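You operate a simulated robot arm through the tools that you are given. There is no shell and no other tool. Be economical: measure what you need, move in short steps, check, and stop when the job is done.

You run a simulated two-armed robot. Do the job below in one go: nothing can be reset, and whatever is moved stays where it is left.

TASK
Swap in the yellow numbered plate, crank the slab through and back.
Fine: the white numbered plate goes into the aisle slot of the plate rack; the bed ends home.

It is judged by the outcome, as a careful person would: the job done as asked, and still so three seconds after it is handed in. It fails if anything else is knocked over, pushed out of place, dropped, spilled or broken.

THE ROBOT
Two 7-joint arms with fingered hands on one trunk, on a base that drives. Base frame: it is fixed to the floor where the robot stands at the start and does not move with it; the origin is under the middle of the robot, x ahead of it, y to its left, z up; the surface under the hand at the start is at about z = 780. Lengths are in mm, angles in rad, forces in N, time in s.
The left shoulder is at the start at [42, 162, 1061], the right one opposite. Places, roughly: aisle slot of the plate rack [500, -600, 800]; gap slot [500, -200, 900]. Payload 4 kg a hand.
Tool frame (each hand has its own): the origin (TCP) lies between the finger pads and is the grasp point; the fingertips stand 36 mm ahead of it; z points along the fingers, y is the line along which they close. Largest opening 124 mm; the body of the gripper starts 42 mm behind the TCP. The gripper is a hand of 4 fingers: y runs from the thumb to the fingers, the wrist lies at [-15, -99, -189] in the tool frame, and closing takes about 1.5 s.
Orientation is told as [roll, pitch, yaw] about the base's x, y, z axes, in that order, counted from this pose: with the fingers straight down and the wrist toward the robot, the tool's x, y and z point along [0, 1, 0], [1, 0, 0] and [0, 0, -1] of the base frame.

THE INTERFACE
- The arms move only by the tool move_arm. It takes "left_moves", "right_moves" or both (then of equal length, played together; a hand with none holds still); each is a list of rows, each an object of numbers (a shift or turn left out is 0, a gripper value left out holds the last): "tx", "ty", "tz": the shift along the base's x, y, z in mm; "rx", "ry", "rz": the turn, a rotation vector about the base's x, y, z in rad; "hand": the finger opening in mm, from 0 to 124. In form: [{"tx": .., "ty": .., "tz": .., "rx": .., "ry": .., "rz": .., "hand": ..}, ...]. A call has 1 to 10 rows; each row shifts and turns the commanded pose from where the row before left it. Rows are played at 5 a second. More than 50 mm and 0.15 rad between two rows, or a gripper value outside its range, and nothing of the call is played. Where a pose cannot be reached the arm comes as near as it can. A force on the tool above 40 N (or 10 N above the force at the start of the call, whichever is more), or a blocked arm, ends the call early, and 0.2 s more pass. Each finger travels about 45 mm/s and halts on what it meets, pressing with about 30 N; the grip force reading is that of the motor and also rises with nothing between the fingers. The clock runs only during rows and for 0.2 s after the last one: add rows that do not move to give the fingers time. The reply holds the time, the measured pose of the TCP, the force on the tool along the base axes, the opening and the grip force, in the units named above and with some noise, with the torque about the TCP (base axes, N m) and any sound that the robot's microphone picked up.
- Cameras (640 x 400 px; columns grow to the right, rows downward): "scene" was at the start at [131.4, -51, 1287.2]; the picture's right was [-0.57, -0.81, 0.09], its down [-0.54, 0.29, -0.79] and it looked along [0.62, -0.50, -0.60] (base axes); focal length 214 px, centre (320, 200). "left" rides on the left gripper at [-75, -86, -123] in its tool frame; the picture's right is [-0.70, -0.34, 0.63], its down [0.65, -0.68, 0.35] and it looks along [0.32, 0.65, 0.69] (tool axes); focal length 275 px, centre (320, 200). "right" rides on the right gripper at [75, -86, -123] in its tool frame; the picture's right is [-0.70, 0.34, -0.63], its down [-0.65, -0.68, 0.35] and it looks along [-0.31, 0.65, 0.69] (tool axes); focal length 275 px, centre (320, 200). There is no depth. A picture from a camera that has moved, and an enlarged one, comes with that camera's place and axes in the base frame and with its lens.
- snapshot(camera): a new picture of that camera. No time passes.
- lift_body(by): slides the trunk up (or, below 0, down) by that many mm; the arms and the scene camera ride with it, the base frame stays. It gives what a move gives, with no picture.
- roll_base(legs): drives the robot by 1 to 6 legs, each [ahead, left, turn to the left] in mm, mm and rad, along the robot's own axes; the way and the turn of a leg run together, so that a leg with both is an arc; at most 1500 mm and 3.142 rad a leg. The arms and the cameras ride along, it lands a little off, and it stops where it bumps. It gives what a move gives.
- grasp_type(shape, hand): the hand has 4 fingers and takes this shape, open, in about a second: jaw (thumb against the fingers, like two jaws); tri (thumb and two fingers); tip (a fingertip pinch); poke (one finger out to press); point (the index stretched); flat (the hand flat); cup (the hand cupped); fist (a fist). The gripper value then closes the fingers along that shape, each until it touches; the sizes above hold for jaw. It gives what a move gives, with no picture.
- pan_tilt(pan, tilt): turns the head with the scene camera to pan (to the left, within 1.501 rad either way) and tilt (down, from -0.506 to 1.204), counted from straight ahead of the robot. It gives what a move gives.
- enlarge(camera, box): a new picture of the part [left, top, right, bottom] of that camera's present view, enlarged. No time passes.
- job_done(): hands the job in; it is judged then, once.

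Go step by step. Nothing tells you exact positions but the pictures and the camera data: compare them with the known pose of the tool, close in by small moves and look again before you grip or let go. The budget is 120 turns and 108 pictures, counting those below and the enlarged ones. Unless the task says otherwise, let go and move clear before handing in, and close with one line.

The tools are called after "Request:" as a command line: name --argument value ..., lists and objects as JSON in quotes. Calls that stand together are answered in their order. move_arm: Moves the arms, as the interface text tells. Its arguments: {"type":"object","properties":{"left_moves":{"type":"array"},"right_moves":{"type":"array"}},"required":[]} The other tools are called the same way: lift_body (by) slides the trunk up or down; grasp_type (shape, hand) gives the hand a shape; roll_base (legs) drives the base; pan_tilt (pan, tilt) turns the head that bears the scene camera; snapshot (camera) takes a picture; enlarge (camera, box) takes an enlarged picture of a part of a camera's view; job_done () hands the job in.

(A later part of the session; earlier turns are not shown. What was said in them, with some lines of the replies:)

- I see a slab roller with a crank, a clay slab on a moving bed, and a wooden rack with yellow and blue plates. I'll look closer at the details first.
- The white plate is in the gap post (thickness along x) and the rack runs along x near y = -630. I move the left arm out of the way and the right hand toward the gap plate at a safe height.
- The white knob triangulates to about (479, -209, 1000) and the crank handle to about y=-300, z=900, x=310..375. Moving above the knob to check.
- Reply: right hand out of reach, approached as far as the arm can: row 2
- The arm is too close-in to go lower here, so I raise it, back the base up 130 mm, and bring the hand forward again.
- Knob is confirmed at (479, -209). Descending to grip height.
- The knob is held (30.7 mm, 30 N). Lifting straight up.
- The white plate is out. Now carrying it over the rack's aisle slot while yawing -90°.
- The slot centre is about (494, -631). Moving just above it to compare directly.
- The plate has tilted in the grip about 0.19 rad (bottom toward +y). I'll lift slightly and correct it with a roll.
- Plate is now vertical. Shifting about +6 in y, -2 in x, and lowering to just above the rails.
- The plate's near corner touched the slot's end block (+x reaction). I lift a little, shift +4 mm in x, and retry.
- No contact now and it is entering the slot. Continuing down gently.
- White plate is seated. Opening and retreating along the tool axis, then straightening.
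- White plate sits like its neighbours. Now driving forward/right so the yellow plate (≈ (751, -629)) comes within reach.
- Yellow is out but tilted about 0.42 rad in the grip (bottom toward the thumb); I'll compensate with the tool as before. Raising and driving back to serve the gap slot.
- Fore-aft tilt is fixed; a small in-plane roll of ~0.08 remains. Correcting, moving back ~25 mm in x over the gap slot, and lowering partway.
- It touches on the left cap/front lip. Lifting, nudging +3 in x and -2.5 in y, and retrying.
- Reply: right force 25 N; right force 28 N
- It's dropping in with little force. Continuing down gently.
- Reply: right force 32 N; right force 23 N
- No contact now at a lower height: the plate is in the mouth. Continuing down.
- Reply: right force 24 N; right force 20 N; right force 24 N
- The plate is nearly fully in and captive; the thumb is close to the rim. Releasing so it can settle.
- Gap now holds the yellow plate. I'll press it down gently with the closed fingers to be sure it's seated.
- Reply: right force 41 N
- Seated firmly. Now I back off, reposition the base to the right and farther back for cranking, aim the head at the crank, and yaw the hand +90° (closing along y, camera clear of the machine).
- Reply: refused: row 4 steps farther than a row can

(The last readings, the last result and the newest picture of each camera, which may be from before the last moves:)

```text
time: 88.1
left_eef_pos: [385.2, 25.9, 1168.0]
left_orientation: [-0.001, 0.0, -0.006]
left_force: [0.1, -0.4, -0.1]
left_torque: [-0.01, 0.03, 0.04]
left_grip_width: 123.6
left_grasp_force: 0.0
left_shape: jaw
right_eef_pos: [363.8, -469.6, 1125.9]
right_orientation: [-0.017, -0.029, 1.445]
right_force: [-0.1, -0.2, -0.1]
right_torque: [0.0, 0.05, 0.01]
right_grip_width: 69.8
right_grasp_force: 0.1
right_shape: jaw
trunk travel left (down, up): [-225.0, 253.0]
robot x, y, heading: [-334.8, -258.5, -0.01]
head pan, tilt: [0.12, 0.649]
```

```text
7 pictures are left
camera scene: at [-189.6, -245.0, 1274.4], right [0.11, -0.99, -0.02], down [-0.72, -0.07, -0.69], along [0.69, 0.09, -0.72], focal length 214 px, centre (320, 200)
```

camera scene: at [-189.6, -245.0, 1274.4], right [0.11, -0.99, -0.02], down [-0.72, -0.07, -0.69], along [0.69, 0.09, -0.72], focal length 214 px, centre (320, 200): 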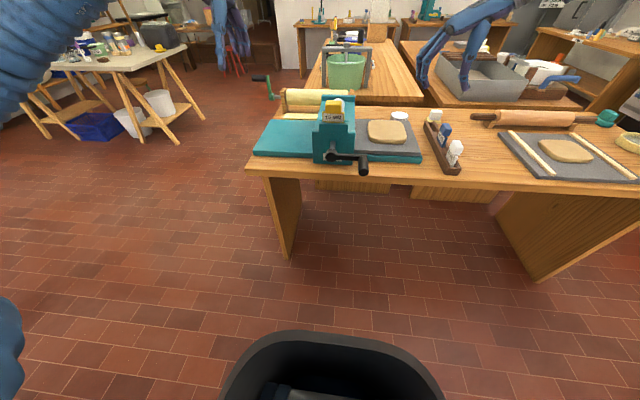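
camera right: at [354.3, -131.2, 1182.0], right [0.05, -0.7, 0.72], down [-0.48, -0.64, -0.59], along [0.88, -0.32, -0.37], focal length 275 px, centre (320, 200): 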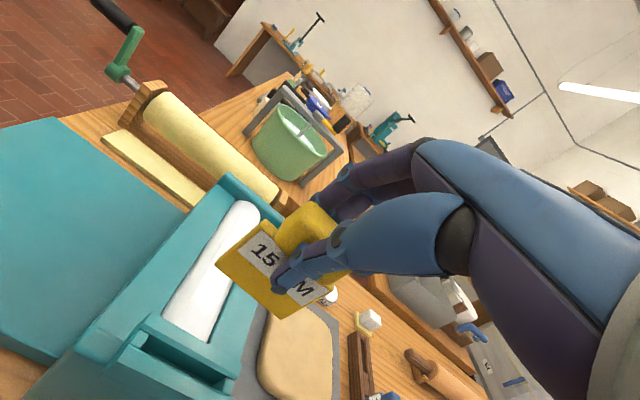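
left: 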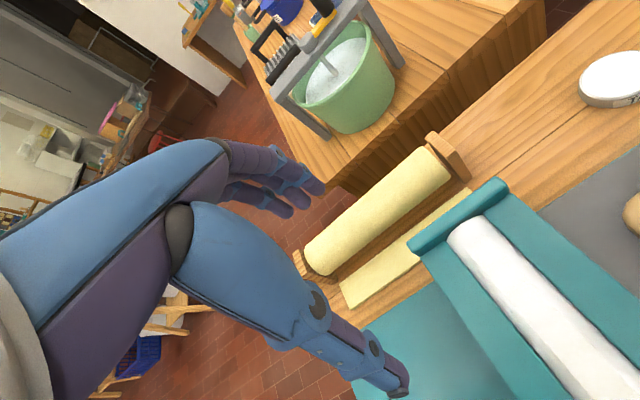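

Request:
enlarge --camera "scene" --box '[300, 80, 400, 180]'

Request:
move_arm --left_moves '[{"ty": 40}, {"ty": 40}, {"ty": 40}, {"ty": 40}, {"ty": 40}, {}, {}]' --right_moves '[{"rz": 0.126, "ty": 40, "tz": -20}, {"ty": 42, "tz": -20}, {"ty": 42, "tz": -20}, {"ty": 40, "tz": -15, "tx": -20}, {}, {}, {}]'

```text
4.00 times, centred on (350, 130) of scene
camera zoom: at [-189.6, -245.0, 1274.4], right [0.11, -0.99, -0.02], down [-0.72, -0.07, -0.69], along [0.69, 0.09, -0.72], focal length 858 px, centre (200, 480)
```

zoom: 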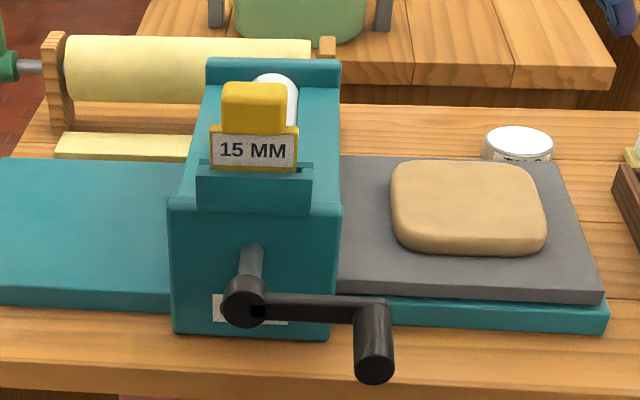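

```text
time: 89.7
left_eef_pos: [383.8, 225.7, 1168.9]
left_orientation: [-0.001, 0.0, -0.006]
left_force: [0.4, 0.2, 0.5]
left_torque: [0.01, 0.02, 0.0]
left_grip_width: 123.5
left_grasp_force: 0.0
left_shape: jaw
right_eef_pos: [344.1, -305.5, 1049.2]
right_orientation: [-0.019, -0.028, 1.569]
right_force: [0.4, 0.5, 0.0]
right_torque: [0.01, 0.02, -0.02]
right_grip_width: 69.8
right_grasp_force: 0.1
right_shape: jaw
trunk travel left (down, up): [-225.0, 253.0]
robot x, y, heading: [-332.7, -256.1, -0.005]
head pan, tilt: [0.12, 0.649]
```

The zoom shows "15 MM" fully seated and the handle at about y=-305, z≈890, x 305–375, axis near y=-208. Descending onto the handle.

Request:
move_arm --right_moves '[{"tx": -8, "tz": -40}, {"tz": -40}, {"tz": -30}, {"tz": -25}, {"tz": -20}, {}, {}]'

Request:
enlarge --camera "scene" --box '[300, 80, 400, 180]'

```text
time: 91.3
left_eef_pos: [383.7, 226.0, 1167.4]
left_orientation: [0.001, 0.001, -0.008]
left_force: [0.1, -0.9, 1.3]
left_torque: [-0.03, 0.01, -0.01]
left_grip_width: 123.7
left_grasp_force: 0.1
left_shape: jaw
right_eef_pos: [337.0, -305.7, 896.4]
right_orientation: [-0.018, -0.029, 1.57]
right_force: [-0.6, 0.4, 0.3]
right_torque: [0.02, -0.01, 0.02]
right_grip_width: 70.1
right_grasp_force: 0.0
right_shape: jaw
trunk travel left (down, up): [-225.0, 253.0]
robot x, y, heading: [-336.1, -259.4, -0.012]
head pan, tilt: [0.12, 0.649]
```

```text
4.00 times, centred on (350, 130) of scene
camera zoom: at [-189.9, -244.9, 1274.4], right [0.11, -0.99, -0.02], down [-0.72, -0.07, -0.69], along [0.69, 0.09, -0.72], focal length 858 px, centre (200, 480)
```

zoom: 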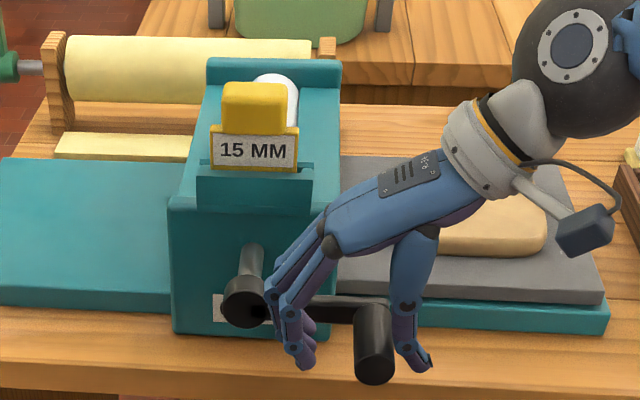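

Request:
move_arm --right_moves '[{"ty": -8, "tz": -3}, {"hand": 40}, {"hand": 20}, {"hand": 15}, {}, {}, {}, {}]'

Request:
enlarge --camera "scene" --box '[300, 80, 400, 180]'

```text
time: 93.1
left_eef_pos: [383.8, 223.2, 1167.8]
left_orientation: [0.0, -0.001, -0.007]
left_force: [-1.0, -0.6, 0.4]
left_torque: [0.01, -0.02, -0.02]
left_grip_width: 123.5
left_grasp_force: 0.1
left_shape: jaw
right_eef_pos: [336.0, -314.8, 892.4]
right_orientation: [-0.018, -0.028, 1.569]
right_force: [0.8, -12.1, 4.1]
right_torque: [-0.24, 0.04, 0.14]
right_grip_width: 29.0
right_grasp_force: 30.3
right_shape: jaw
trunk travel left (down, up): [-225.0, 253.0]
robot x, y, heading: [-333.2, -253.9, -0.01]
head pan, tilt: [0.12, 0.649]
```

```text
4.00 times, centred on (350, 130) of scene
camera zoom: at [-190.3, -245.7, 1274.5], right [0.11, -0.99, -0.02], down [-0.72, -0.07, -0.7], along [0.69, 0.09, -0.72], focal length 858 px, centre (200, 480)
```

zoom: 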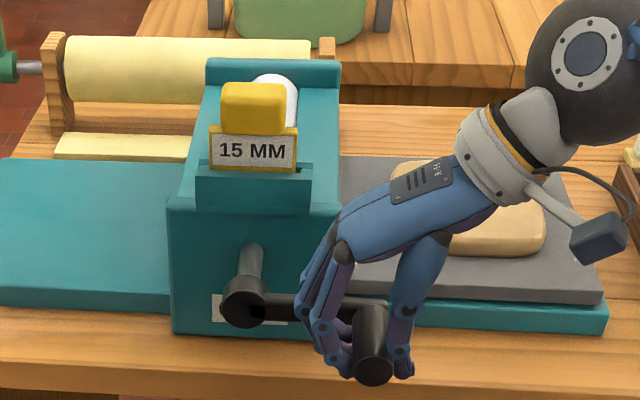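

The handle is gripped. First a small test push downward along the circle to learn the direction.

Request:
move_arm --right_moves '[{"ty": -3}, {"ty": 1, "tz": -14}, {"ty": 3.3, "tz": -14.5}, {}]'

```text
time: 94.1
left_eef_pos: [384.4, 224.5, 1168.7]
left_orientation: [0.0, 0.0, -0.006]
left_force: [0.0, 0.6, 0.3]
left_torque: [0.03, -0.01, 0.02]
left_grip_width: 123.6
left_grasp_force: 0.1
left_shape: jaw
right_eef_pos: [336.4, -310.8, 864.2]
right_orientation: [-0.02, -0.027, 1.571]
right_force: [-2.2, -1.7, 2.2]
right_torque: [-0.03, 0.13, 0.2]
right_grip_width: 27.2
right_grasp_force: 30.0
right_shape: jaw
trunk travel left (down, up): [-225.0, 253.0]
robot x, y, heading: [-331.0, -254.6, -0.008]
head pan, tilt: [0.12, 0.649]
```

It turns easily. Continuing to the bottom of the circle.

Request:
move_arm --right_moves '[{"ty": 5, "tz": -13.5}, {"ty": 7.6, "tz": -12.6}, {"ty": 9, "tz": -11.3}, {"ty": 10.8, "tz": -9.9}, {"ty": 12, "tz": -8.2}, {"ty": 13.1, "tz": -6.2}, {"ty": 13.9, "tz": -4.2}, {"ty": 14.4, "tz": -2.2}, {}]'

Request:
enlarge --camera "scene" --box '[270, 80, 410, 180]'

```text
time: 96.0
left_eef_pos: [387.1, 224.5, 1166.8]
left_orientation: [0.001, 0.002, -0.006]
left_force: [0.3, 0.5, 0.1]
left_torque: [0.01, -0.02, -0.01]
left_grip_width: 123.8
left_grasp_force: 0.2
left_shape: jaw
right_eef_pos: [330.2, -255.6, 802.7]
right_orientation: [-0.024, -0.027, 1.564]
right_force: [22.8, -3.9, -18.1]
right_torque: [-0.12, -0.48, -0.13]
right_grip_width: 26.2
right_grasp_force: 29.8
right_shape: jaw
right hand out of reach, approached as far as the arm can: row 6, 7, 8
trunk travel left (down, up): [-225.0, 253.0]
robot x, y, heading: [-329.1, -255.7, -0.011]
head pan, tilt: [0.12, 0.649]
stopped in row 9 (right hand): the force on the tool passed its limit at 43 N (the readings are from after the stop); the commanded pose is now the measured one
```

```text
4.00 times, centred on (340, 130) of scene
camera zoom: at [-187.6, -244.9, 1274.0], right [0.11, -0.99, -0.02], down [-0.72, -0.07, -0.69], along [0.69, 0.09, -0.72], focal length 858 px, centre (240, 480)
```

zoom: 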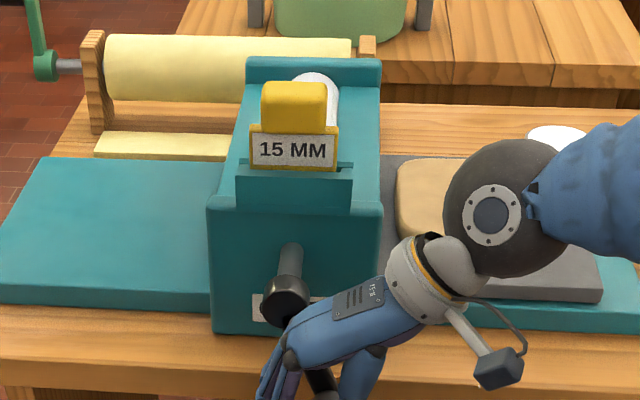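

The crank drives the bed toward +y, but the arm runs out of reach low down. I'll release, raise the hand, lower the trunk and shift the base slightly right.

Request:
move_arm --right_moves '[{"hand": 50}, {"hand": 80}, {}, {}, {"tz": 40}, {"tz": 45}, {"tz": 45}, {"tz": 45}, {"tz": 45}, {"tz": 30}]'

Request:
lift_body --by -160

Request:
roll_base --legs '[[-20, -80, 0]]'

```text
time: 98.2
left_eef_pos: [384.7, 224.3, 1169.2]
left_orientation: [0.001, 0.0, -0.006]
left_force: [-0.5, 0.0, -0.3]
left_torque: [0.01, -0.01, -0.01]
left_grip_width: 123.7
left_grasp_force: 0.0
left_shape: jaw
right_eef_pos: [327.9, -255.2, 1056.2]
right_orientation: [-0.021, -0.025, 1.567]
right_force: [-0.2, -0.8, 0.0]
right_torque: [-0.04, -0.03, -0.01]
right_grip_width: 79.5
right_grasp_force: 0.0
right_shape: jaw
trunk travel left (down, up): [-225.0, 253.0]
robot x, y, heading: [-328.6, -258.4, -0.009]
head pan, tilt: [0.12, 0.649]
```

```text
time: 100.0
left_eef_pos: [384.4, 224.0, 1009.9]
left_orientation: [0.0, -0.002, -0.008]
left_force: [0.3, -0.7, 0.3]
left_torque: [-0.01, 0.02, -0.01]
left_grip_width: 123.9
left_grasp_force: 0.0
left_shape: jaw
right_eef_pos: [326.4, -254.1, 896.7]
right_orientation: [-0.025, -0.028, 1.567]
right_force: [-0.5, -0.1, 0.0]
right_torque: [0.0, -0.02, -0.01]
right_grip_width: 79.5
right_grasp_force: 0.1
right_shape: jaw
trunk travel left (down, up): [-65.0, 413.0]
robot x, y, heading: [-334.3, -257.7, -0.01]
head pan, tilt: [0.12, 0.649]
```

```text
time: 101.1
left_eef_pos: [365.1, 141.3, 1007.3]
left_orientation: [0.003, 0.001, -0.008]
left_force: [0.2, -0.7, -0.8]
left_torque: [0.02, 0.0, 0.02]
left_grip_width: 123.8
left_grasp_force: 0.1
left_shape: jaw
right_eef_pos: [306.3, -335.3, 896.4]
right_orientation: [-0.02, -0.028, 1.567]
right_force: [-1.1, -0.3, -0.6]
right_torque: [0.05, -0.01, 0.01]
right_grip_width: 79.7
right_grasp_force: 0.0
right_shape: jaw
trunk travel left (down, up): [-65.0, 413.0]
robot x, y, heading: [-355.2, -336.7, -0.009]
head pan, tilt: [0.12, 0.649]
```

Request:
move_arm --left_moves '[{"ty": 35}, {"ty": 35}, {"ty": 30}, {}, {}, {}, {}, {}, {}, {}]' --right_moves '[{"tx": 14, "ty": 40}, {"tx": 14, "ty": 40}, {}, {"tz": -35}, {"tz": -35}, {"tz": -22}, {}, {"hand": 40}, {"hand": 20}, {"hand": 15}]'

Request:
move_arm --right_moves '[{}, {}, {}]'

```text
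time: 103.3
left_eef_pos: [364.9, 243.7, 1007.2]
left_orientation: [-0.002, -0.001, -0.01]
left_force: [0.7, 0.0, 0.2]
left_torque: [0.02, 0.01, 0.0]
left_grip_width: 123.6
left_grasp_force: 0.1
left_shape: jaw
right_eef_pos: [321.0, -293.5, 801.5]
right_orientation: [-0.019, -0.027, 1.565]
right_force: [-0.3, 3.0, -3.0]
right_torque: [-0.06, 0.06, 0.06]
right_grip_width: 19.4
right_grasp_force: 0.1
right_shape: jaw
right hand out of reach, approached as far as the arm can: row 2
trunk travel left (down, up): [-65.0, 413.0]
robot x, y, heading: [-355.0, -333.3, -0.002]
head pan, tilt: [0.12, 0.649]
```

```text
time: 104.1
left_eef_pos: [364.0, 242.6, 1007.4]
left_orientation: [0.0, 0.001, -0.009]
left_force: [-0.5, -0.3, 0.7]
left_torque: [0.03, 0.02, -0.01]
left_grip_width: 123.7
left_grasp_force: 0.1
left_shape: jaw
right_eef_pos: [320.5, -295.6, 801.1]
right_orientation: [-0.02, -0.026, 1.567]
right_force: [-10.8, -11.2, -9.6]
right_torque: [-0.2, 0.31, 0.51]
right_grip_width: 11.9
right_grasp_force: 30.4
right_shape: jaw
trunk travel left (down, up): [-65.0, 413.0]
robot x, y, heading: [-353.9, -335.9, -0.008]
head pan, tilt: [0.12, 0.649]
```

The arm could not reach that far left with this yaw, so it closed short of the handle. I open, rise, and move the base left instead (base y ≈ -70).

Request:
move_arm --right_moves '[{"hand": 40}, {"hand": 80}, {}, {}, {"tz": 40}, {"tz": 45}, {"tz": 45}, {"tz": 30}, {}]'

Request:
lift_body --by 50

Request:
roll_base --legs '[[10, 270, 0]]'

Request:
pan_tilt --pan -0.25 --tilt 0.6

```text
time: 106.1
left_eef_pos: [364.4, 244.0, 1007.4]
left_orientation: [-0.001, 0.002, -0.008]
left_force: [0.1, -0.5, -0.6]
left_torque: [-0.02, 0.02, 0.03]
left_grip_width: 123.9
left_grasp_force: 0.0
left_shape: jaw
right_eef_pos: [327.5, -303.6, 953.1]
right_orientation: [-0.021, -0.029, 1.563]
right_force: [-0.6, -0.4, 0.6]
right_torque: [-0.02, 0.01, 0.01]
right_grip_width: 79.7
right_grasp_force: 0.1
right_shape: jaw
right hand out of reach, approached as far as the arm can: row 7, 8
trunk travel left (down, up): [-65.0, 413.0]
robot x, y, heading: [-352.2, -335.6, -0.01]
head pan, tilt: [0.12, 0.649]
```

```text
time: 107.0
left_eef_pos: [366.9, 244.6, 1055.4]
left_orientation: [0.0, 0.002, -0.008]
left_force: [0.0, -0.3, -0.6]
left_torque: [0.0, 0.03, 0.01]
left_grip_width: 123.7
left_grasp_force: 0.1
left_shape: jaw
right_eef_pos: [305.8, -305.4, 1058.4]
right_orientation: [-0.095, -0.029, 1.565]
right_force: [0.3, 0.2, -1.1]
right_torque: [-0.02, 0.03, -0.01]
right_grip_width: 79.4
right_grasp_force: 0.1
right_shape: jaw
trunk travel left (down, up): [-115.0, 363.0]
robot x, y, heading: [-349.7, -335.9, -0.008]
head pan, tilt: [0.12, 0.649]
```

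```text
time: 108.9
left_eef_pos: [376.0, 525.4, 1057.4]
left_orientation: [-0.001, 0.001, -0.005]
left_force: [-0.5, 0.3, -0.7]
left_torque: [-0.05, -0.01, 0.01]
left_grip_width: 123.6
left_grasp_force: 0.0
left_shape: jaw
right_eef_pos: [316.1, -22.6, 1060.1]
right_orientation: [-0.1, -0.029, 1.567]
right_force: [0.5, 0.3, 0.1]
right_torque: [-0.01, 0.0, -0.01]
right_grip_width: 79.6
right_grasp_force: 0.1
right_shape: jaw
trunk travel left (down, up): [-115.0, 363.0]
robot x, y, heading: [-343.5, -57.3, -0.005]
head pan, tilt: [0.12, 0.649]
```

```text
time: 109.8
left_eef_pos: [376.4, 524.9, 1058.8]
left_orientation: [-0.001, 0.002, -0.004]
left_force: [1.0, -0.3, 0.2]
left_torque: [0.04, 0.0, 0.01]
left_grip_width: 123.9
left_grasp_force: 0.0
left_shape: jaw
right_eef_pos: [318.2, -24.7, 1059.8]
right_orientation: [-0.099, -0.029, 1.566]
right_force: [0.3, -0.9, -0.5]
right_torque: [0.02, -0.01, -0.01]
right_grip_width: 79.7
right_grasp_force: 0.0
right_shape: jaw
trunk travel left (down, up): [-115.0, 363.0]
robot x, y, heading: [-337.8, -57.7, -0.009]
head pan, tilt: [-0.25, 0.6]
```

Request:
move_arm --right_moves '[{"ty": -40, "ry": 0.08}, {"ty": -45}, {"ty": -45}, {"ty": -45}, {"ty": -45}, {"ty": -11, "tx": 16}, {"tz": -40}, {"tz": -45}, {"tz": -40}, {}]'

Request:
snapshot --camera "scene"

```text
time: 112.0
left_eef_pos: [374.5, 525.2, 1058.8]
left_orientation: [0.0, 0.0, -0.006]
left_force: [0.5, -0.2, 0.6]
left_torque: [0.01, -0.01, -0.03]
left_grip_width: 123.6
left_grasp_force: 0.0
left_shape: jaw
right_eef_pos: [333.6, -254.4, 932.6]
right_orientation: [-0.018, -0.029, 1.565]
right_force: [-0.3, 0.9, 0.6]
right_torque: [-0.03, -0.01, 0.0]
right_grip_width: 79.9
right_grasp_force: 0.0
right_shape: jaw
trunk travel left (down, up): [-115.0, 363.0]
robot x, y, heading: [-341.5, -56.1, -0.008]
head pan, tilt: [-0.25, 0.6]
```

```text
2 pictures are left
camera scene: at [-134.3, -78.4, 1136.0], right [-0.24, -0.97, 0.08], down [-0.77, 0.14, -0.62], along [0.59, -0.21, -0.78], focal length 214 px, centre (320, 200)
```

scene: 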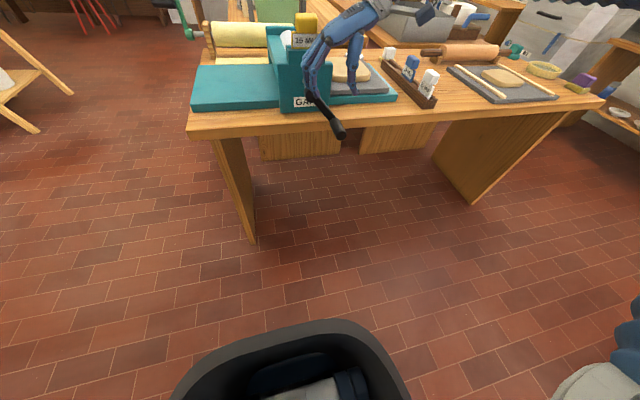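

The handle end now appears at about y≈-265, z≈823. Descending there and gripping.

Request:
move_arm --right_moves '[{"ty": -16}, {"tz": -35}, {"tz": -35}, {"tz": -35}, {"tz": -7}, {}]'

Request:
move_arm --right_moves '[{"hand": 50}, {"hand": 30}, {"hand": 15}, {}, {}, {}, {}]'

```text
time: 113.4
left_eef_pos: [375.7, 523.5, 1058.1]
left_orientation: [0.0, -0.001, -0.006]
left_force: [0.1, -0.3, 0.3]
left_torque: [0.01, 0.0, -0.04]
left_grip_width: 123.9
left_grasp_force: 0.0
left_shape: jaw
right_eef_pos: [333.9, -270.7, 823.2]
right_orientation: [-0.02, -0.029, 1.565]
right_force: [-0.1, -0.4, 0.4]
right_torque: [-0.03, -0.03, 0.03]
right_grip_width: 79.8
right_grasp_force: 0.0
right_shape: jaw
trunk travel left (down, up): [-115.0, 363.0]
robot x, y, heading: [-343.0, -57.4, -0.004]
head pan, tilt: [-0.25, 0.6]
```

```text
time: 115.0
left_eef_pos: [375.1, 523.9, 1058.0]
left_orientation: [0.0, -0.001, -0.005]
left_force: [0.5, 0.1, -0.1]
left_torque: [0.01, 0.0, -0.01]
left_grip_width: 123.5
left_grasp_force: 0.1
left_shape: jaw
right_eef_pos: [333.2, -271.8, 821.9]
right_orientation: [-0.019, -0.03, 1.565]
right_force: [0.4, -4.2, 3.6]
right_torque: [-0.06, -0.02, 0.06]
right_grip_width: 27.6
right_grasp_force: 29.7
right_shape: jaw
trunk travel left (down, up): [-115.0, 363.0]
robot x, y, heading: [-340.1, -57.3, -0.006]
head pan, tilt: [-0.25, 0.6]
```

Gripped again (27.6 mm). Continuing the circle through the bottom.

Request:
move_arm --right_moves '[{"ty": 10, "tz": -6.6}, {"ty": 10.1, "tz": -5.5}, {"ty": 11.5, "tz": -4}, {"ty": 11.6, "tz": -3.1}, {"ty": 12.1, "tz": -1}, {"ty": 12.1, "tz": -0.1}, {"ty": 11.9, "tz": 2}, {"ty": 11.8, "tz": 2.9}, {}]'

```text
time: 117.0
left_eef_pos: [374.6, 523.4, 1059.0]
left_orientation: [0.001, 0.0, -0.007]
left_force: [-0.2, 0.2, 0.5]
left_torque: [0.01, -0.01, 0.02]
left_grip_width: 123.6
left_grasp_force: 0.0
left_shape: jaw
right_eef_pos: [333.2, -181.1, 807.5]
right_orientation: [-0.02, -0.029, 1.567]
right_force: [-3.6, -7.9, 10.2]
right_torque: [-0.26, 0.11, 0.1]
right_grip_width: 27.8
right_grasp_force: 30.0
right_shape: jaw
trunk travel left (down, up): [-115.0, 363.0]
robot x, y, heading: [-342.0, -59.4, -0.01]
head pan, tilt: [-0.25, 0.6]
```

Request:
move_arm --right_moves '[{"ty": 21.5, "tz": 11}, {"ty": 18, "tz": 16}, {"ty": 13.8, "tz": 19.5}, {"ty": 8.6, "tz": 22.3}, {"ty": 2.8, "tz": 23.8}, {}]'

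```text
time: 118.4
left_eef_pos: [374.5, 525.1, 1058.3]
left_orientation: [0.0, -0.001, -0.004]
left_force: [-0.2, 0.2, -0.4]
left_torque: [-0.01, -0.01, -0.01]
left_grip_width: 123.8
left_grasp_force: 0.0
left_shape: jaw
right_eef_pos: [333.5, -114.0, 901.1]
right_orientation: [-0.019, -0.029, 1.566]
right_force: [-3.5, 5.6, -1.7]
right_torque: [0.16, 0.06, 0.16]
right_grip_width: 26.6
right_grasp_force: 29.9
right_shape: jaw
trunk travel left (down, up): [-115.0, 363.0]
robot x, y, heading: [-340.5, -56.6, -0.008]
head pan, tilt: [-0.25, 0.6]
```

Smooth so far; continuing over the top.

Request:
move_arm --right_moves '[{"ty": -2.2, "tz": 23.7}, {"ty": -8.9, "tz": 22.2}, {"ty": -14.2, "tz": 19.3}, {"ty": -18.6, "tz": 15.2}, {"ty": -21.6, "tz": 10.1}, {"ty": -23.5, "tz": 4.5}, {"ty": -23.9, "tz": -1.5}, {"ty": -22.8, "tz": -7.3}, {"ty": -20.2, "tz": -12.8}, {"ty": -16.5, "tz": -17.4}]'

```text
time: 119.9
left_eef_pos: [374.7, 524.1, 1058.7]
left_orientation: [0.001, 0.0, -0.006]
left_force: [0.2, 0.3, 0.4]
left_torque: [0.0, -0.01, -0.03]
left_grip_width: 123.4
left_grasp_force: 0.0
left_shape: jaw
right_eef_pos: [334.2, -212.0, 1001.3]
right_orientation: [-0.029, -0.035, 1.563]
right_force: [-5.0, -1.6, 27.5]
right_torque: [0.08, 0.13, 0.11]
right_grip_width: 26.6
right_grasp_force: 29.6
right_shape: jaw
trunk travel left (down, up): [-115.0, 363.0]
robot x, y, heading: [-338.6, -57.4, -0.009]
head pan, tilt: [-0.25, 0.6]
stopped in row 7 (right hand): the force on the tool passed its limit at 43 N (the readings are from after the stop); the commanded pose is now the measured one
```

Request:
move_arm --right_moves '[{"tz": 3}, {"tz": 2}, {}]'

```text
time: 120.7
left_eef_pos: [375.6, 524.9, 1058.7]
left_orientation: [-0.001, -0.001, -0.004]
left_force: [0.2, 1.1, -0.6]
left_torque: [-0.02, 0.01, -0.01]
left_grip_width: 123.6
left_grasp_force: 0.0
left_shape: jaw
right_eef_pos: [334.0, -211.8, 1002.7]
right_orientation: [-0.022, -0.031, 1.563]
right_force: [-3.8, 3.5, 8.2]
right_torque: [0.09, 0.15, 0.12]
right_grip_width: 26.5
right_grasp_force: 30.0
right_shape: jaw
trunk travel left (down, up): [-115.0, 363.0]
robot x, y, heading: [-339.8, -56.7, -0.006]
head pan, tilt: [-0.25, 0.6]
```

Request:
move_arm --right_moves '[{"ty": -18, "tz": -0.5}, {"ty": -22.8, "tz": -7}, {"ty": -20.2, "tz": -12.8}, {"ty": -16.5, "tz": -17.4}, {"ty": -11.6, "tz": -20.9}, {"ty": -6.1, "tz": -23.2}, {"ty": -0.2, "tz": -23.9}, {}]'

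```text
time: 122.5
left_eef_pos: [375.4, 522.7, 1060.4]
left_orientation: [0.001, 0.001, -0.006]
left_force: [-0.5, 0.0, -0.5]
left_torque: [0.01, 0.02, 0.01]
left_grip_width: 123.8
left_grasp_force: 0.0
left_shape: jaw
right_eef_pos: [334.4, -307.8, 897.1]
right_orientation: [-0.022, -0.03, 1.565]
right_force: [-13.9, -21.0, -2.4]
right_torque: [-0.61, 0.37, 0.19]
right_grip_width: 28.3
right_grasp_force: 30.0
right_shape: jaw
trunk travel left (down, up): [-115.0, 363.0]
robot x, y, heading: [-344.1, -58.8, -0.005]
head pan, tilt: [-0.25, 0.6]
```

Request:
move_arm --right_moves '[{"tx": -1, "ty": -3, "tz": -2}, {"ty": 5.8, "tz": -23.7}, {"ty": 11.5, "tz": -21.5}, {"ty": 16.4, "tz": -18}, {"ty": 20.4, "tz": -13.4}, {"ty": 23.2, "tz": -8}, {"ty": 24.4, "tz": -1.9}, {"ty": 24.1, "tz": 4.2}, {"ty": 22.3, "tz": 9.9}, {}]'

```text
time: 124.7
left_eef_pos: [376.4, 524.1, 1057.4]
left_orientation: [-0.001, 0.001, -0.005]
left_force: [0.1, 0.2, -0.1]
left_torque: [0.0, 0.03, 0.03]
left_grip_width: 123.5
left_grasp_force: 0.0
left_shape: jaw
right_eef_pos: [333.1, -162.3, 822.7]
right_orientation: [-0.024, -0.03, 1.565]
right_force: [-0.5, 5.7, -13.7]
right_torque: [0.16, -0.01, 0.13]
right_grip_width: 24.7
right_grasp_force: 30.0
right_shape: jaw
trunk travel left (down, up): [-115.0, 363.0]
robot x, y, heading: [-339.0, -59.0, -0.007]
head pan, tilt: [-0.25, 0.6]
```

Request:
move_arm --right_moves '[{"ty": 20, "tz": 13.5}, {"ty": 14.7, "tz": 19.5}, {"ty": 9.5, "tz": 22.4}, {"ty": 3.7, "tz": 24.2}, {"ty": -2.5, "tz": 24.3}, {"ty": -8.4, "tz": 23.5}, {"ty": -13.8, "tz": 21}, {"ty": -18.4, "tz": 16.6}, {"ty": -21.7, "tz": 11.6}, {}]'

```text
time: 126.9
left_eef_pos: [375.6, 524.6, 1057.7]
left_orientation: [0.0, 0.0, -0.004]
left_force: [-0.1, 0.4, 0.0]
left_torque: [0.01, 0.0, 0.0]
left_grip_width: 123.4
left_grasp_force: 0.1
left_shape: jaw
right_eef_pos: [332.8, -179.6, 998.2]
right_orientation: [-0.023, -0.031, 1.563]
right_force: [0.6, 0.0, 0.0]
right_torque: [0.02, -0.01, 0.02]
right_grip_width: 6.3
right_grasp_force: 29.7
right_shape: jaw
trunk travel left (down, up): [-115.0, 363.0]
robot x, y, heading: [-337.3, -56.1, -0.002]
head pan, tilt: [-0.25, 0.6]
```

The fingers slipped off the handle (maybe an end stop). I open, rise, and look.

Request:
move_arm --right_moves '[{"hand": 60, "tz": 40}, {"hand": 80, "tz": 40, "tx": -20}, {"tx": -40}, {"ty": -45}, {"ty": -45}, {"ty": -45}, {}]'

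Request:
enlarge --camera "scene" --box '[190, 0, 430, 150]'

```text
time: 128.5
left_eef_pos: [376.4, 524.9, 1058.4]
left_orientation: [0.001, -0.001, -0.005]
left_force: [-0.2, 0.0, -0.3]
left_torque: [-0.02, -0.01, -0.02]
left_grip_width: 123.6
left_grasp_force: 0.1
left_shape: jaw
right_eef_pos: [276.7, -315.2, 1079.7]
right_orientation: [-0.021, -0.031, 1.564]
right_force: [-0.1, 0.9, 0.4]
right_torque: [0.01, 0.0, 0.01]
right_grip_width: 79.5
right_grasp_force: 0.0
right_shape: jaw
trunk travel left (down, up): [-115.0, 363.0]
robot x, y, heading: [-340.2, -54.9, -0.008]
head pan, tilt: [-0.25, 0.6]
```

```text
2.67 times, centred on (310, 75) of scene
camera zoom: at [-133.8, -78.0, 1135.8], right [-0.24, -0.97, 0.08], down [-0.77, 0.14, -0.62], along [0.59, -0.21, -0.78], focal length 572 px, centre (347, 533)
```

zoom: 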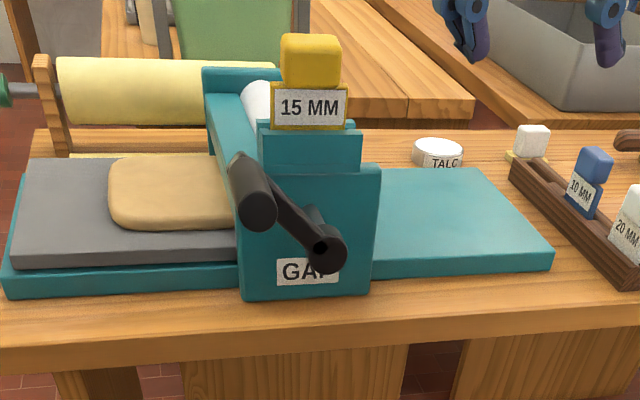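

The slab is through: the board has travelled to the left end. The handle rests at about (y -135, z 955). Now I'll regrip it a bit deeper in the hand and crank back.

Request:
move_arm --right_moves '[{"ty": 45}, {"ty": 45}, {"ty": 45}, {"ty": 39}, {"tx": 40}, {"tx": 18}, {"tz": -40}, {"tz": -40}, {"tz": -35}, {}]'

Request:
move_arm --right_moves '[{"tz": -23}, {"hand": 50}, {"hand": 30}, {"hand": 15}, {}, {}, {}, {}]'

```text
time: 130.7
left_eef_pos: [374.9, 524.1, 1058.2]
left_orientation: [0.0, -0.001, -0.006]
left_force: [0.5, 0.1, 0.4]
left_torque: [-0.02, 0.03, -0.02]
left_grip_width: 123.6
left_grasp_force: 0.0
left_shape: jaw
right_eef_pos: [332.8, -139.8, 968.7]
right_orientation: [-0.024, -0.031, 1.564]
right_force: [-0.4, 0.8, -0.2]
right_torque: [-0.01, -0.01, 0.01]
right_grip_width: 79.6
right_grasp_force: 0.1
right_shape: jaw
trunk travel left (down, up): [-115.0, 363.0]
robot x, y, heading: [-339.3, -59.2, -0.002]
head pan, tilt: [-0.25, 0.6]
```

```text
time: 132.5
left_eef_pos: [376.3, 523.1, 1058.2]
left_orientation: [0.001, 0.0, -0.007]
left_force: [0.2, 0.4, -0.9]
left_torque: [0.01, 0.01, 0.0]
left_grip_width: 123.7
left_grasp_force: 0.0
left_shape: jaw
right_eef_pos: [331.5, -141.3, 942.8]
right_orientation: [-0.023, -0.031, 1.564]
right_force: [-1.9, -8.4, -6.6]
right_torque: [-0.12, 0.06, 0.12]
right_grip_width: 21.1
right_grasp_force: 30.0
right_shape: jaw
trunk travel left (down, up): [-115.0, 363.0]
robot x, y, heading: [-338.4, -56.3, -0.006]
head pan, tilt: [-0.25, 0.6]
```

Gripped. A brief forward nudge to check whether the bed is at its end stop.

Request:
move_arm --right_moves '[{"ty": -4, "tz": 4}, {"ty": -4, "tz": 4}, {"ty": -3, "tz": 3}, {}]'

```text
time: 133.5
left_eef_pos: [376.7, 524.5, 1056.4]
left_orientation: [-0.001, 0.002, -0.005]
left_force: [-0.4, -0.2, 0.0]
left_torque: [0.0, 0.01, 0.01]
left_grip_width: 123.7
left_grasp_force: 0.0
left_shape: jaw
right_eef_pos: [331.5, -151.6, 950.5]
right_orientation: [-0.02, -0.032, 1.564]
right_force: [-0.6, 5.7, -20.8]
right_torque: [-0.17, 0.06, 0.18]
right_grip_width: 17.9
right_grasp_force: 29.7
right_shape: jaw
trunk travel left (down, up): [-115.0, 363.0]
robot x, y, heading: [-339.9, -59.9, -0.008]
head pan, tilt: [-0.25, 0.6]
```

It's at the stop (resists). Reversing now.

Request:
move_arm --right_moves '[{"ty": 5, "tz": -5}, {"ty": 5, "tz": -4}, {"ty": 7.6, "tz": -9.7}, {"ty": 7.6, "tz": -9.7}, {"ty": 5, "tz": -11.2}, {"ty": 4.9, "tz": -11.2}, {"ty": 2, "tz": -12}, {"ty": 1.9, "tz": -12.1}, {}]'

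```text
time: 135.5
left_eef_pos: [375.3, 522.5, 1059.7]
left_orientation: [0.001, -0.001, -0.007]
left_force: [0.5, 0.0, 0.4]
left_torque: [0.0, -0.01, 0.01]
left_grip_width: 123.9
left_grasp_force: 0.0
left_shape: jaw
right_eef_pos: [331.6, -114.6, 877.9]
right_orientation: [-0.025, -0.034, 1.562]
right_force: [-3.8, -33.5, 4.0]
right_torque: [-0.17, 0.09, 0.22]
right_grip_width: 24.0
right_grasp_force: 30.2
right_shape: jaw
trunk travel left (down, up): [-115.0, 363.0]
robot x, y, heading: [-339.8, -57.8, -0.01]
head pan, tilt: [-0.25, 0.6]
```

Request:
move_arm --right_moves '[{"ty": -6}, {"ty": -2.1, "tz": -24.4}, {"ty": -8, "tz": -23.1}, {"ty": -13.6, "tz": -20.3}, {"ty": -18.1, "tz": -16.4}, {}]'

```text
time: 136.9
left_eef_pos: [374.2, 525.5, 1057.9]
left_orientation: [0.0, 0.001, -0.005]
left_force: [0.4, 0.0, 0.5]
left_torque: [0.0, 0.03, -0.03]
left_grip_width: 123.4
left_grasp_force: 0.0
left_shape: jaw
right_eef_pos: [331.4, -160.2, 793.2]
right_orientation: [-0.026, -0.033, 1.562]
right_force: [-2.2, -5.0, 12.5]
right_torque: [0.18, 0.07, 0.04]
right_grip_width: 16.6
right_grasp_force: 29.7
right_shape: jaw
trunk travel left (down, up): [-115.0, 363.0]
robot x, y, heading: [-338.9, -59.2, -0.007]
head pan, tilt: [-0.25, 0.6]
```

Request:
move_arm --right_moves '[{"ty": -21.7, "tz": -7.4}, {"ty": -23.7, "tz": -2.6}, {"ty": -24.5, "tz": 1.4}, {"ty": -23.5, "tz": 6.4}, {"ty": -21.3, "tz": 12}, {}]'

```text
time: 137.6
left_eef_pos: [377.0, 525.0, 1056.1]
left_orientation: [0.0, 0.002, -0.004]
left_force: [0.2, 0.0, -0.3]
left_torque: [-0.03, -0.02, -0.02]
left_grip_width: 123.9
left_grasp_force: 0.0
left_shape: jaw
right_eef_pos: [331.5, -208.1, 773.4]
right_orientation: [-0.013, -0.026, 1.567]
right_force: [6.6, 1.2, -29.2]
right_torque: [-0.44, -0.05, -0.12]
right_grip_width: 15.1
right_grasp_force: 30.5
right_shape: jaw
trunk travel left (down, up): [-115.0, 363.0]
robot x, y, heading: [-337.1, -60.1, -0.004]
head pan, tilt: [-0.25, 0.6]
stopped in row 3 (right hand): the force on the tool passed its limit at 44 N (the readings are from after the stop); the commanded pose is now the measured one
```

Regripping slightly higher so the fingers don't wedge under the handle.

Request:
move_arm --right_moves '[{"hand": 30}, {"hand": 45}, {"tz": 6}, {"tz": 6}, {"hand": 30}, {"hand": 15}, {}, {}]'

```text
time: 139.4
left_eef_pos: [375.9, 524.0, 1058.8]
left_orientation: [-0.001, 0.0, -0.006]
left_force: [1.1, 1.3, -1.2]
left_torque: [0.02, 0.0, 0.0]
left_grip_width: 123.5
left_grasp_force: 0.1
left_shape: jaw
right_eef_pos: [330.5, -208.7, 788.6]
right_orientation: [-0.016, -0.027, 1.566]
right_force: [-0.3, -4.2, -5.1]
right_torque: [-0.16, 0.19, 0.2]
right_grip_width: 22.5
right_grasp_force: 30.3
right_shape: jaw
trunk travel left (down, up): [-115.0, 363.0]
robot x, y, heading: [-337.3, -57.6, -0.01]
head pan, tilt: [-0.25, 0.6]
```

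Request:
move_arm --right_moves '[{"ty": -18.6, "tz": 1.2}, {"ty": -23.5, "tz": 6.4}, {"ty": -21.3, "tz": 12}, {"ty": -17.6, "tz": 17}, {"ty": -12.9, "tz": 20.7}, {"ty": -7.3, "tz": 23.4}, {}]'

```text
time: 140.1
left_eef_pos: [375.5, 523.9, 1057.0]
left_orientation: [-0.001, 0.002, -0.006]
left_force: [-0.3, -0.1, 0.0]
left_torque: [-0.01, -0.01, -0.01]
left_grip_width: 123.7
left_grasp_force: 0.1
left_shape: jaw
right_eef_pos: [331.2, -257.8, 793.2]
right_orientation: [-0.01, -0.021, 1.569]
right_force: [7.4, -9.0, -23.7]
right_torque: [-0.49, 0.01, -0.02]
right_grip_width: 20.4
right_grasp_force: 29.7
right_shape: jaw
trunk travel left (down, up): [-115.0, 363.0]
robot x, y, heading: [-340.8, -57.5, -0.003]
head pan, tilt: [-0.25, 0.6]
stopped in row 3 (right hand): the force on the tool passed its limit at 44 N (the readings are from after the stop); the commanded pose is now the measured one
```

Request:
move_arm --right_moves '[{"hand": 30}, {"hand": 45}, {"tz": 5}, {"tz": 4}, {"hand": 30}, {"hand": 15}, {}, {}]'

```text
time: 141.9
left_eef_pos: [375.7, 524.9, 1058.7]
left_orientation: [0.0, -0.001, -0.006]
left_force: [1.1, -0.5, 0.4]
left_torque: [0.03, -0.04, -0.03]
left_grip_width: 123.8
left_grasp_force: 0.1
left_shape: jaw
right_eef_pos: [328.8, -255.8, 805.5]
right_orientation: [-0.013, -0.023, 1.569]
right_force: [0.1, -1.3, 2.6]
right_torque: [-0.08, 0.03, 0.08]
right_grip_width: 28.3
right_grasp_force: 29.8
right_shape: jaw
trunk travel left (down, up): [-115.0, 363.0]
robot x, y, heading: [-337.9, -53.9, -0.007]
head pan, tilt: [-0.25, 0.6]
```

Request:
move_arm --right_moves '[{"ty": -18.4, "tz": 10.7}, {"ty": -17.4, "tz": 16.8}, {"ty": -12.8, "tz": 20.5}, {"ty": -7.2, "tz": 23.2}, {}]'

```text
time: 143.1
left_eef_pos: [375.5, 523.6, 1058.0]
left_orientation: [-0.002, 0.0, -0.004]
left_force: [0.4, 0.4, -0.4]
left_torque: [0.0, -0.01, -0.03]
left_grip_width: 123.8
left_grasp_force: 0.1
left_shape: jaw
right_eef_pos: [329.4, -314.4, 877.2]
right_orientation: [-0.013, -0.025, 1.565]
right_force: [-1.6, -16.8, -4.1]
right_torque: [-0.42, 0.09, 0.15]
right_grip_width: 27.7
right_grasp_force: 30.1
right_shape: jaw
trunk travel left (down, up): [-115.0, 363.0]
robot x, y, heading: [-341.8, -57.8, -0.01]
head pan, tilt: [-0.25, 0.6]
```

Request:
move_arm --right_moves '[{"ty": -3}, {"ty": -1.4, "tz": 24.2}, {"ty": 4.8, "tz": 23.7}, {"ty": 10.4, "tz": 21.9}, {"ty": 15.5, "tz": 18.7}, {}]'

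```text
time: 144.5
left_eef_pos: [373.5, 525.1, 1059.5]
left_orientation: [0.001, -0.001, -0.005]
left_force: [-1.2, 0.0, 0.2]
left_torque: [-0.02, 0.02, 0.0]
left_grip_width: 123.7
left_grasp_force: 0.0
left_shape: jaw
right_eef_pos: [328.9, -284.9, 968.6]
right_orientation: [-0.016, -0.026, 1.569]
right_force: [-0.4, -18.7, 21.3]
right_torque: [-0.43, 0.01, 0.08]
right_grip_width: 29.7
right_grasp_force: 30.3
right_shape: jaw
trunk travel left (down, up): [-115.0, 363.0]
robot x, y, heading: [-339.4, -57.6, -0.005]
head pan, tilt: [-0.25, 0.6]
```

Request:
move_arm --right_moves '[{"ty": -3, "tz": 4}, {"ty": 20, "tz": 14.6}, {"ty": 23.2, "tz": 9}, {"ty": 24.7, "tz": 3.1}, {"ty": 24.5, "tz": -3}, {}]'

```text
time: 145.9
left_eef_pos: [374.5, 525.5, 1059.2]
left_orientation: [0.001, -0.002, -0.004]
left_force: [-1.0, 0.7, 0.2]
left_torque: [0.0, -0.01, -0.02]
left_grip_width: 124.0
left_grasp_force: 0.0
left_shape: jaw
right_eef_pos: [327.1, -194.4, 994.2]
right_orientation: [-0.017, -0.023, 1.567]
right_force: [0.4, 2.8, 26.0]
right_torque: [0.26, -0.04, 0.05]
right_grip_width: 27.8
right_grasp_force: 30.1
right_shape: jaw
trunk travel left (down, up): [-115.0, 363.0]
robot x, y, heading: [-339.4, -54.3, -0.004]
head pan, tilt: [-0.25, 0.6]
```

Request:
move_arm --right_moves '[{"tz": 4}, {"ty": 23, "tz": -8.5}, {"ty": 20.1, "tz": -14.4}, {"ty": 16.5, "tz": -20.5}, {"ty": 9.9, "tz": -22.4}, {"ty": 3.9, "tz": -24.1}, {}]'

```text
time: 147.5
left_eef_pos: [376.1, 525.4, 1056.5]
left_orientation: [0.001, 0.0, -0.005]
left_force: [-0.2, -0.6, 0.1]
left_torque: [0.01, 0.01, 0.0]
left_grip_width: 123.8
left_grasp_force: 0.0
left_shape: jaw
right_eef_pos: [329.8, -120.3, 906.4]
right_orientation: [-0.01, -0.024, 1.568]
right_force: [2.8, 5.6, 0.3]
right_torque: [0.17, -0.04, 0.09]
right_grip_width: 26.3
right_grasp_force: 29.8
right_shape: jaw
trunk travel left (down, up): [-115.0, 363.0]
robot x, y, heading: [-339.1, -57.7, -0.011]
head pan, tilt: [-0.25, 0.6]
```

Request:
move_arm --right_moves '[{"ty": -1.5, "tz": -24.4}, {"ty": -8, "tz": -23.1}, {"ty": -13.6, "tz": -20.3}, {"ty": -18.1, "tz": -16.4}, {"ty": -21.7, "tz": -11.4}, {}]'

```text
time: 148.9
left_eef_pos: [377.0, 525.1, 1056.2]
left_orientation: [-0.002, 0.001, -0.004]
left_force: [0.0, -1.3, -1.0]
left_torque: [0.0, -0.01, 0.0]
left_grip_width: 123.7
left_grasp_force: 0.0
left_shape: jaw
right_eef_pos: [329.3, -185.5, 807.3]
right_orientation: [-0.007, -0.021, 1.568]
right_force: [-2.9, 13.8, -30.2]
right_torque: [-0.03, 0.04, 0.17]
right_grip_width: 24.3
right_grasp_force: 29.9
right_shape: jaw
trunk travel left (down, up): [-115.0, 363.0]
robot x, y, heading: [-340.8, -57.5, -0.005]
head pan, tilt: [-0.25, 0.6]
```

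Almost home: about 1.9 rad remain. Continuing through the bottom.

Request:
move_arm --right_moves '[{"ty": 1, "tz": -4}, {"ty": -23.7, "tz": -5.6}, {"ty": -24.5, "tz": 0}, {"ty": -23.5, "tz": 5.5}, {}]'

```text
time: 150.1
left_eef_pos: [375.5, 525.9, 1058.5]
left_orientation: [0.001, 0.001, -0.005]
left_force: [0.3, 0.2, 0.6]
left_torque: [0.02, -0.01, 0.0]
left_grip_width: 123.8
left_grasp_force: 0.1
left_shape: jaw
right_eef_pos: [331.1, -257.6, 808.0]
right_orientation: [-0.012, -0.025, 1.568]
right_force: [-10.7, -3.0, -17.3]
right_torque: [-0.24, 0.25, 0.35]
right_grip_width: 24.2
right_grasp_force: 30.1
right_shape: jaw
trunk travel left (down, up): [-115.0, 363.0]
robot x, y, heading: [-342.5, -56.3, -0.008]
head pan, tilt: [-0.25, 0.6]
```

Request:
move_arm --right_moves '[{"ty": -19, "tz": 9.5}, {"ty": -18.3, "tz": 16.5}, {"ty": -13.3, "tz": 20.7}, {"ty": -8, "tz": 22}, {}]'

```text
time: 151.3
left_eef_pos: [375.2, 524.8, 1058.0]
left_orientation: [0.0, 0.0, -0.006]
left_force: [-0.3, 0.6, 0.5]
left_torque: [0.03, -0.01, 0.0]
left_grip_width: 123.6
left_grasp_force: 0.0
left_shape: jaw
right_eef_pos: [329.6, -314.7, 878.3]
right_orientation: [-0.012, -0.025, 1.566]
right_force: [0.4, -12.0, -2.0]
right_torque: [-0.32, -0.02, 0.11]
right_grip_width: 26.1
right_grasp_force: 29.8
right_shape: jaw
trunk travel left (down, up): [-115.0, 363.0]
robot x, y, heading: [-339.5, -56.5, -0.009]
head pan, tilt: [-0.25, 0.6]
```

Request:
move_arm --right_moves '[{"ty": -3, "tz": 7}, {"tz": 6}, {"tz": 5}, {}]'

```text
time: 152.3
left_eef_pos: [375.2, 524.0, 1056.9]
left_orientation: [-0.002, -0.001, -0.003]
left_force: [-0.1, -0.8, -0.3]
left_torque: [0.01, 0.02, 0.02]
left_grip_width: 123.8
left_grasp_force: 0.0
left_shape: jaw
right_eef_pos: [330.6, -317.4, 894.2]
right_orientation: [-0.011, -0.024, 1.567]
right_force: [-4.5, -9.1, -4.9]
right_torque: [-0.28, 0.11, 0.14]
right_grip_width: 26.1
right_grasp_force: 29.8
right_shape: jaw
trunk travel left (down, up): [-115.0, 363.0]
robot x, y, heading: [-339.9, -58.9, -0.009]
head pan, tilt: [-0.25, 0.6]
```

Request:
move_arm --right_moves '[{"tz": 4}, {"tz": 4}, {}]'

```text
time: 153.1
left_eef_pos: [374.4, 524.5, 1059.0]
left_orientation: [-0.001, -0.001, -0.006]
left_force: [0.1, 0.8, 0.2]
left_torque: [0.02, 0.01, 0.01]
left_grip_width: 123.7
left_grasp_force: 0.0
left_shape: jaw
right_eef_pos: [329.6, -317.7, 902.9]
right_orientation: [-0.013, -0.023, 1.568]
right_force: [-5.0, -9.4, -3.3]
right_torque: [-0.26, 0.13, 0.15]
right_grip_width: 26.0
right_grasp_force: 29.8
right_shape: jaw
trunk travel left (down, up): [-115.0, 363.0]
robot x, y, heading: [-341.6, -59.0, -0.002]
head pan, tilt: [-0.25, 0.6]
```

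Request:
move_arm --right_moves '[{"tz": 3}, {"tz": 3}, {}]'

```text
time: 153.9
left_eef_pos: [374.1, 525.3, 1058.2]
left_orientation: [-0.001, 0.0, -0.004]
left_force: [0.7, 0.8, -0.6]
left_torque: [0.03, -0.01, -0.01]
left_grip_width: 123.8
left_grasp_force: 0.0
left_shape: jaw
right_eef_pos: [330.5, -317.6, 908.1]
right_orientation: [-0.011, -0.024, 1.568]
right_force: [-6.0, -5.2, -4.2]
right_torque: [-0.16, 0.06, 0.18]
right_grip_width: 25.8
right_grasp_force: 30.1
right_shape: jaw
trunk travel left (down, up): [-115.0, 363.0]
robot x, y, heading: [-341.4, -56.7, -0.004]
head pan, tilt: [-0.25, 0.6]
```

No stop felt yet; I use the last picture to compare the board with its home position.

Request:
enlarge --camera "scene" --box '[280, 40, 410, 140]'

```text
4.00 times, centred on (345, 90) of scene
camera zoom: at [-133.9, -78.5, 1135.8], right [-0.24, -0.97, 0.08], down [-0.77, 0.14, -0.62], along [0.59, -0.21, -0.78], focal length 858 px, centre (220, 640)
```

zoom: 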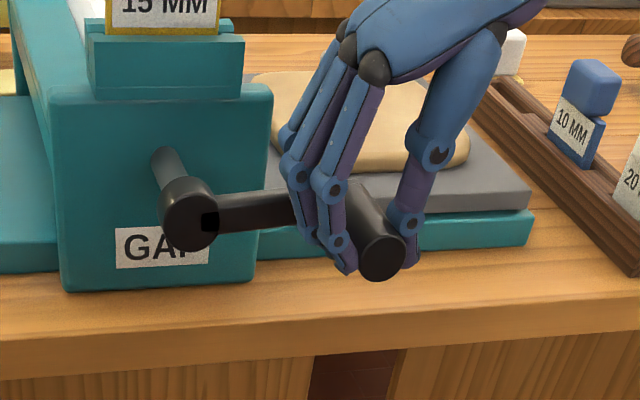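

The board edge is flush as it was at the start and the crank arm is nearly horizontal, so the bed is home. A 3 mm back-off, then releasing and rising clear.

Request:
move_arm --right_moves '[{"tz": -3, "ty": -1}, {"hand": 35}, {"hand": 55}, {"hand": 80}, {}, {}, {}]'

Request:
move_arm --right_moves '[{"tz": 30}, {"tz": 40}, {"tz": 45}, {"tz": 45}, {"tx": -40}, {"tx": -40}, {}, {}, {}]'

```text
time: 155.5
left_eef_pos: [375.6, 525.4, 1057.7]
left_orientation: [-0.001, -0.001, -0.005]
left_force: [0.5, 0.8, -0.8]
left_torque: [-0.02, -0.01, 0.02]
left_grip_width: 123.6
left_grasp_force: 0.0
left_shape: jaw
right_eef_pos: [329.7, -320.3, 905.7]
right_orientation: [-0.013, -0.023, 1.565]
right_force: [0.1, 0.5, 1.1]
right_torque: [-0.08, 0.01, 0.05]
right_grip_width: 79.9
right_grasp_force: 0.0
right_shape: jaw
trunk travel left (down, up): [-115.0, 363.0]
robot x, y, heading: [-341.3, -58.3, -0.005]
head pan, tilt: [-0.25, 0.6]
```

```text
time: 157.5
left_eef_pos: [375.1, 524.6, 1057.6]
left_orientation: [0.002, 0.001, -0.005]
left_force: [0.0, 0.1, -0.8]
left_torque: [-0.02, 0.03, -0.03]
left_grip_width: 123.6
left_grasp_force: 0.0
left_shape: jaw
right_eef_pos: [248.5, -316.4, 1060.9]
right_orientation: [-0.012, -0.023, 1.566]
right_force: [-0.2, 0.1, 0.1]
right_torque: [0.01, 0.01, -0.03]
right_grip_width: 79.5
right_grasp_force: 0.1
right_shape: jaw
trunk travel left (down, up): [-115.0, 363.0]
robot x, y, heading: [-342.5, -52.8, -0.007]
head pan, tilt: [-0.25, 0.6]
```

The hands are clear and everything is in place, so I'm handing in.

Request:
job_done

```text
The job is handed in.
```

The yellow 15 MM plate is in the gap, the white 20 MM plate is in the rack's aisle slot, and the slab was cranked through and back. The bed looks home to within about 2 mm: I judged that from the last picture because I felt no stop at that end, and I used my last picture before letting go of the handle.
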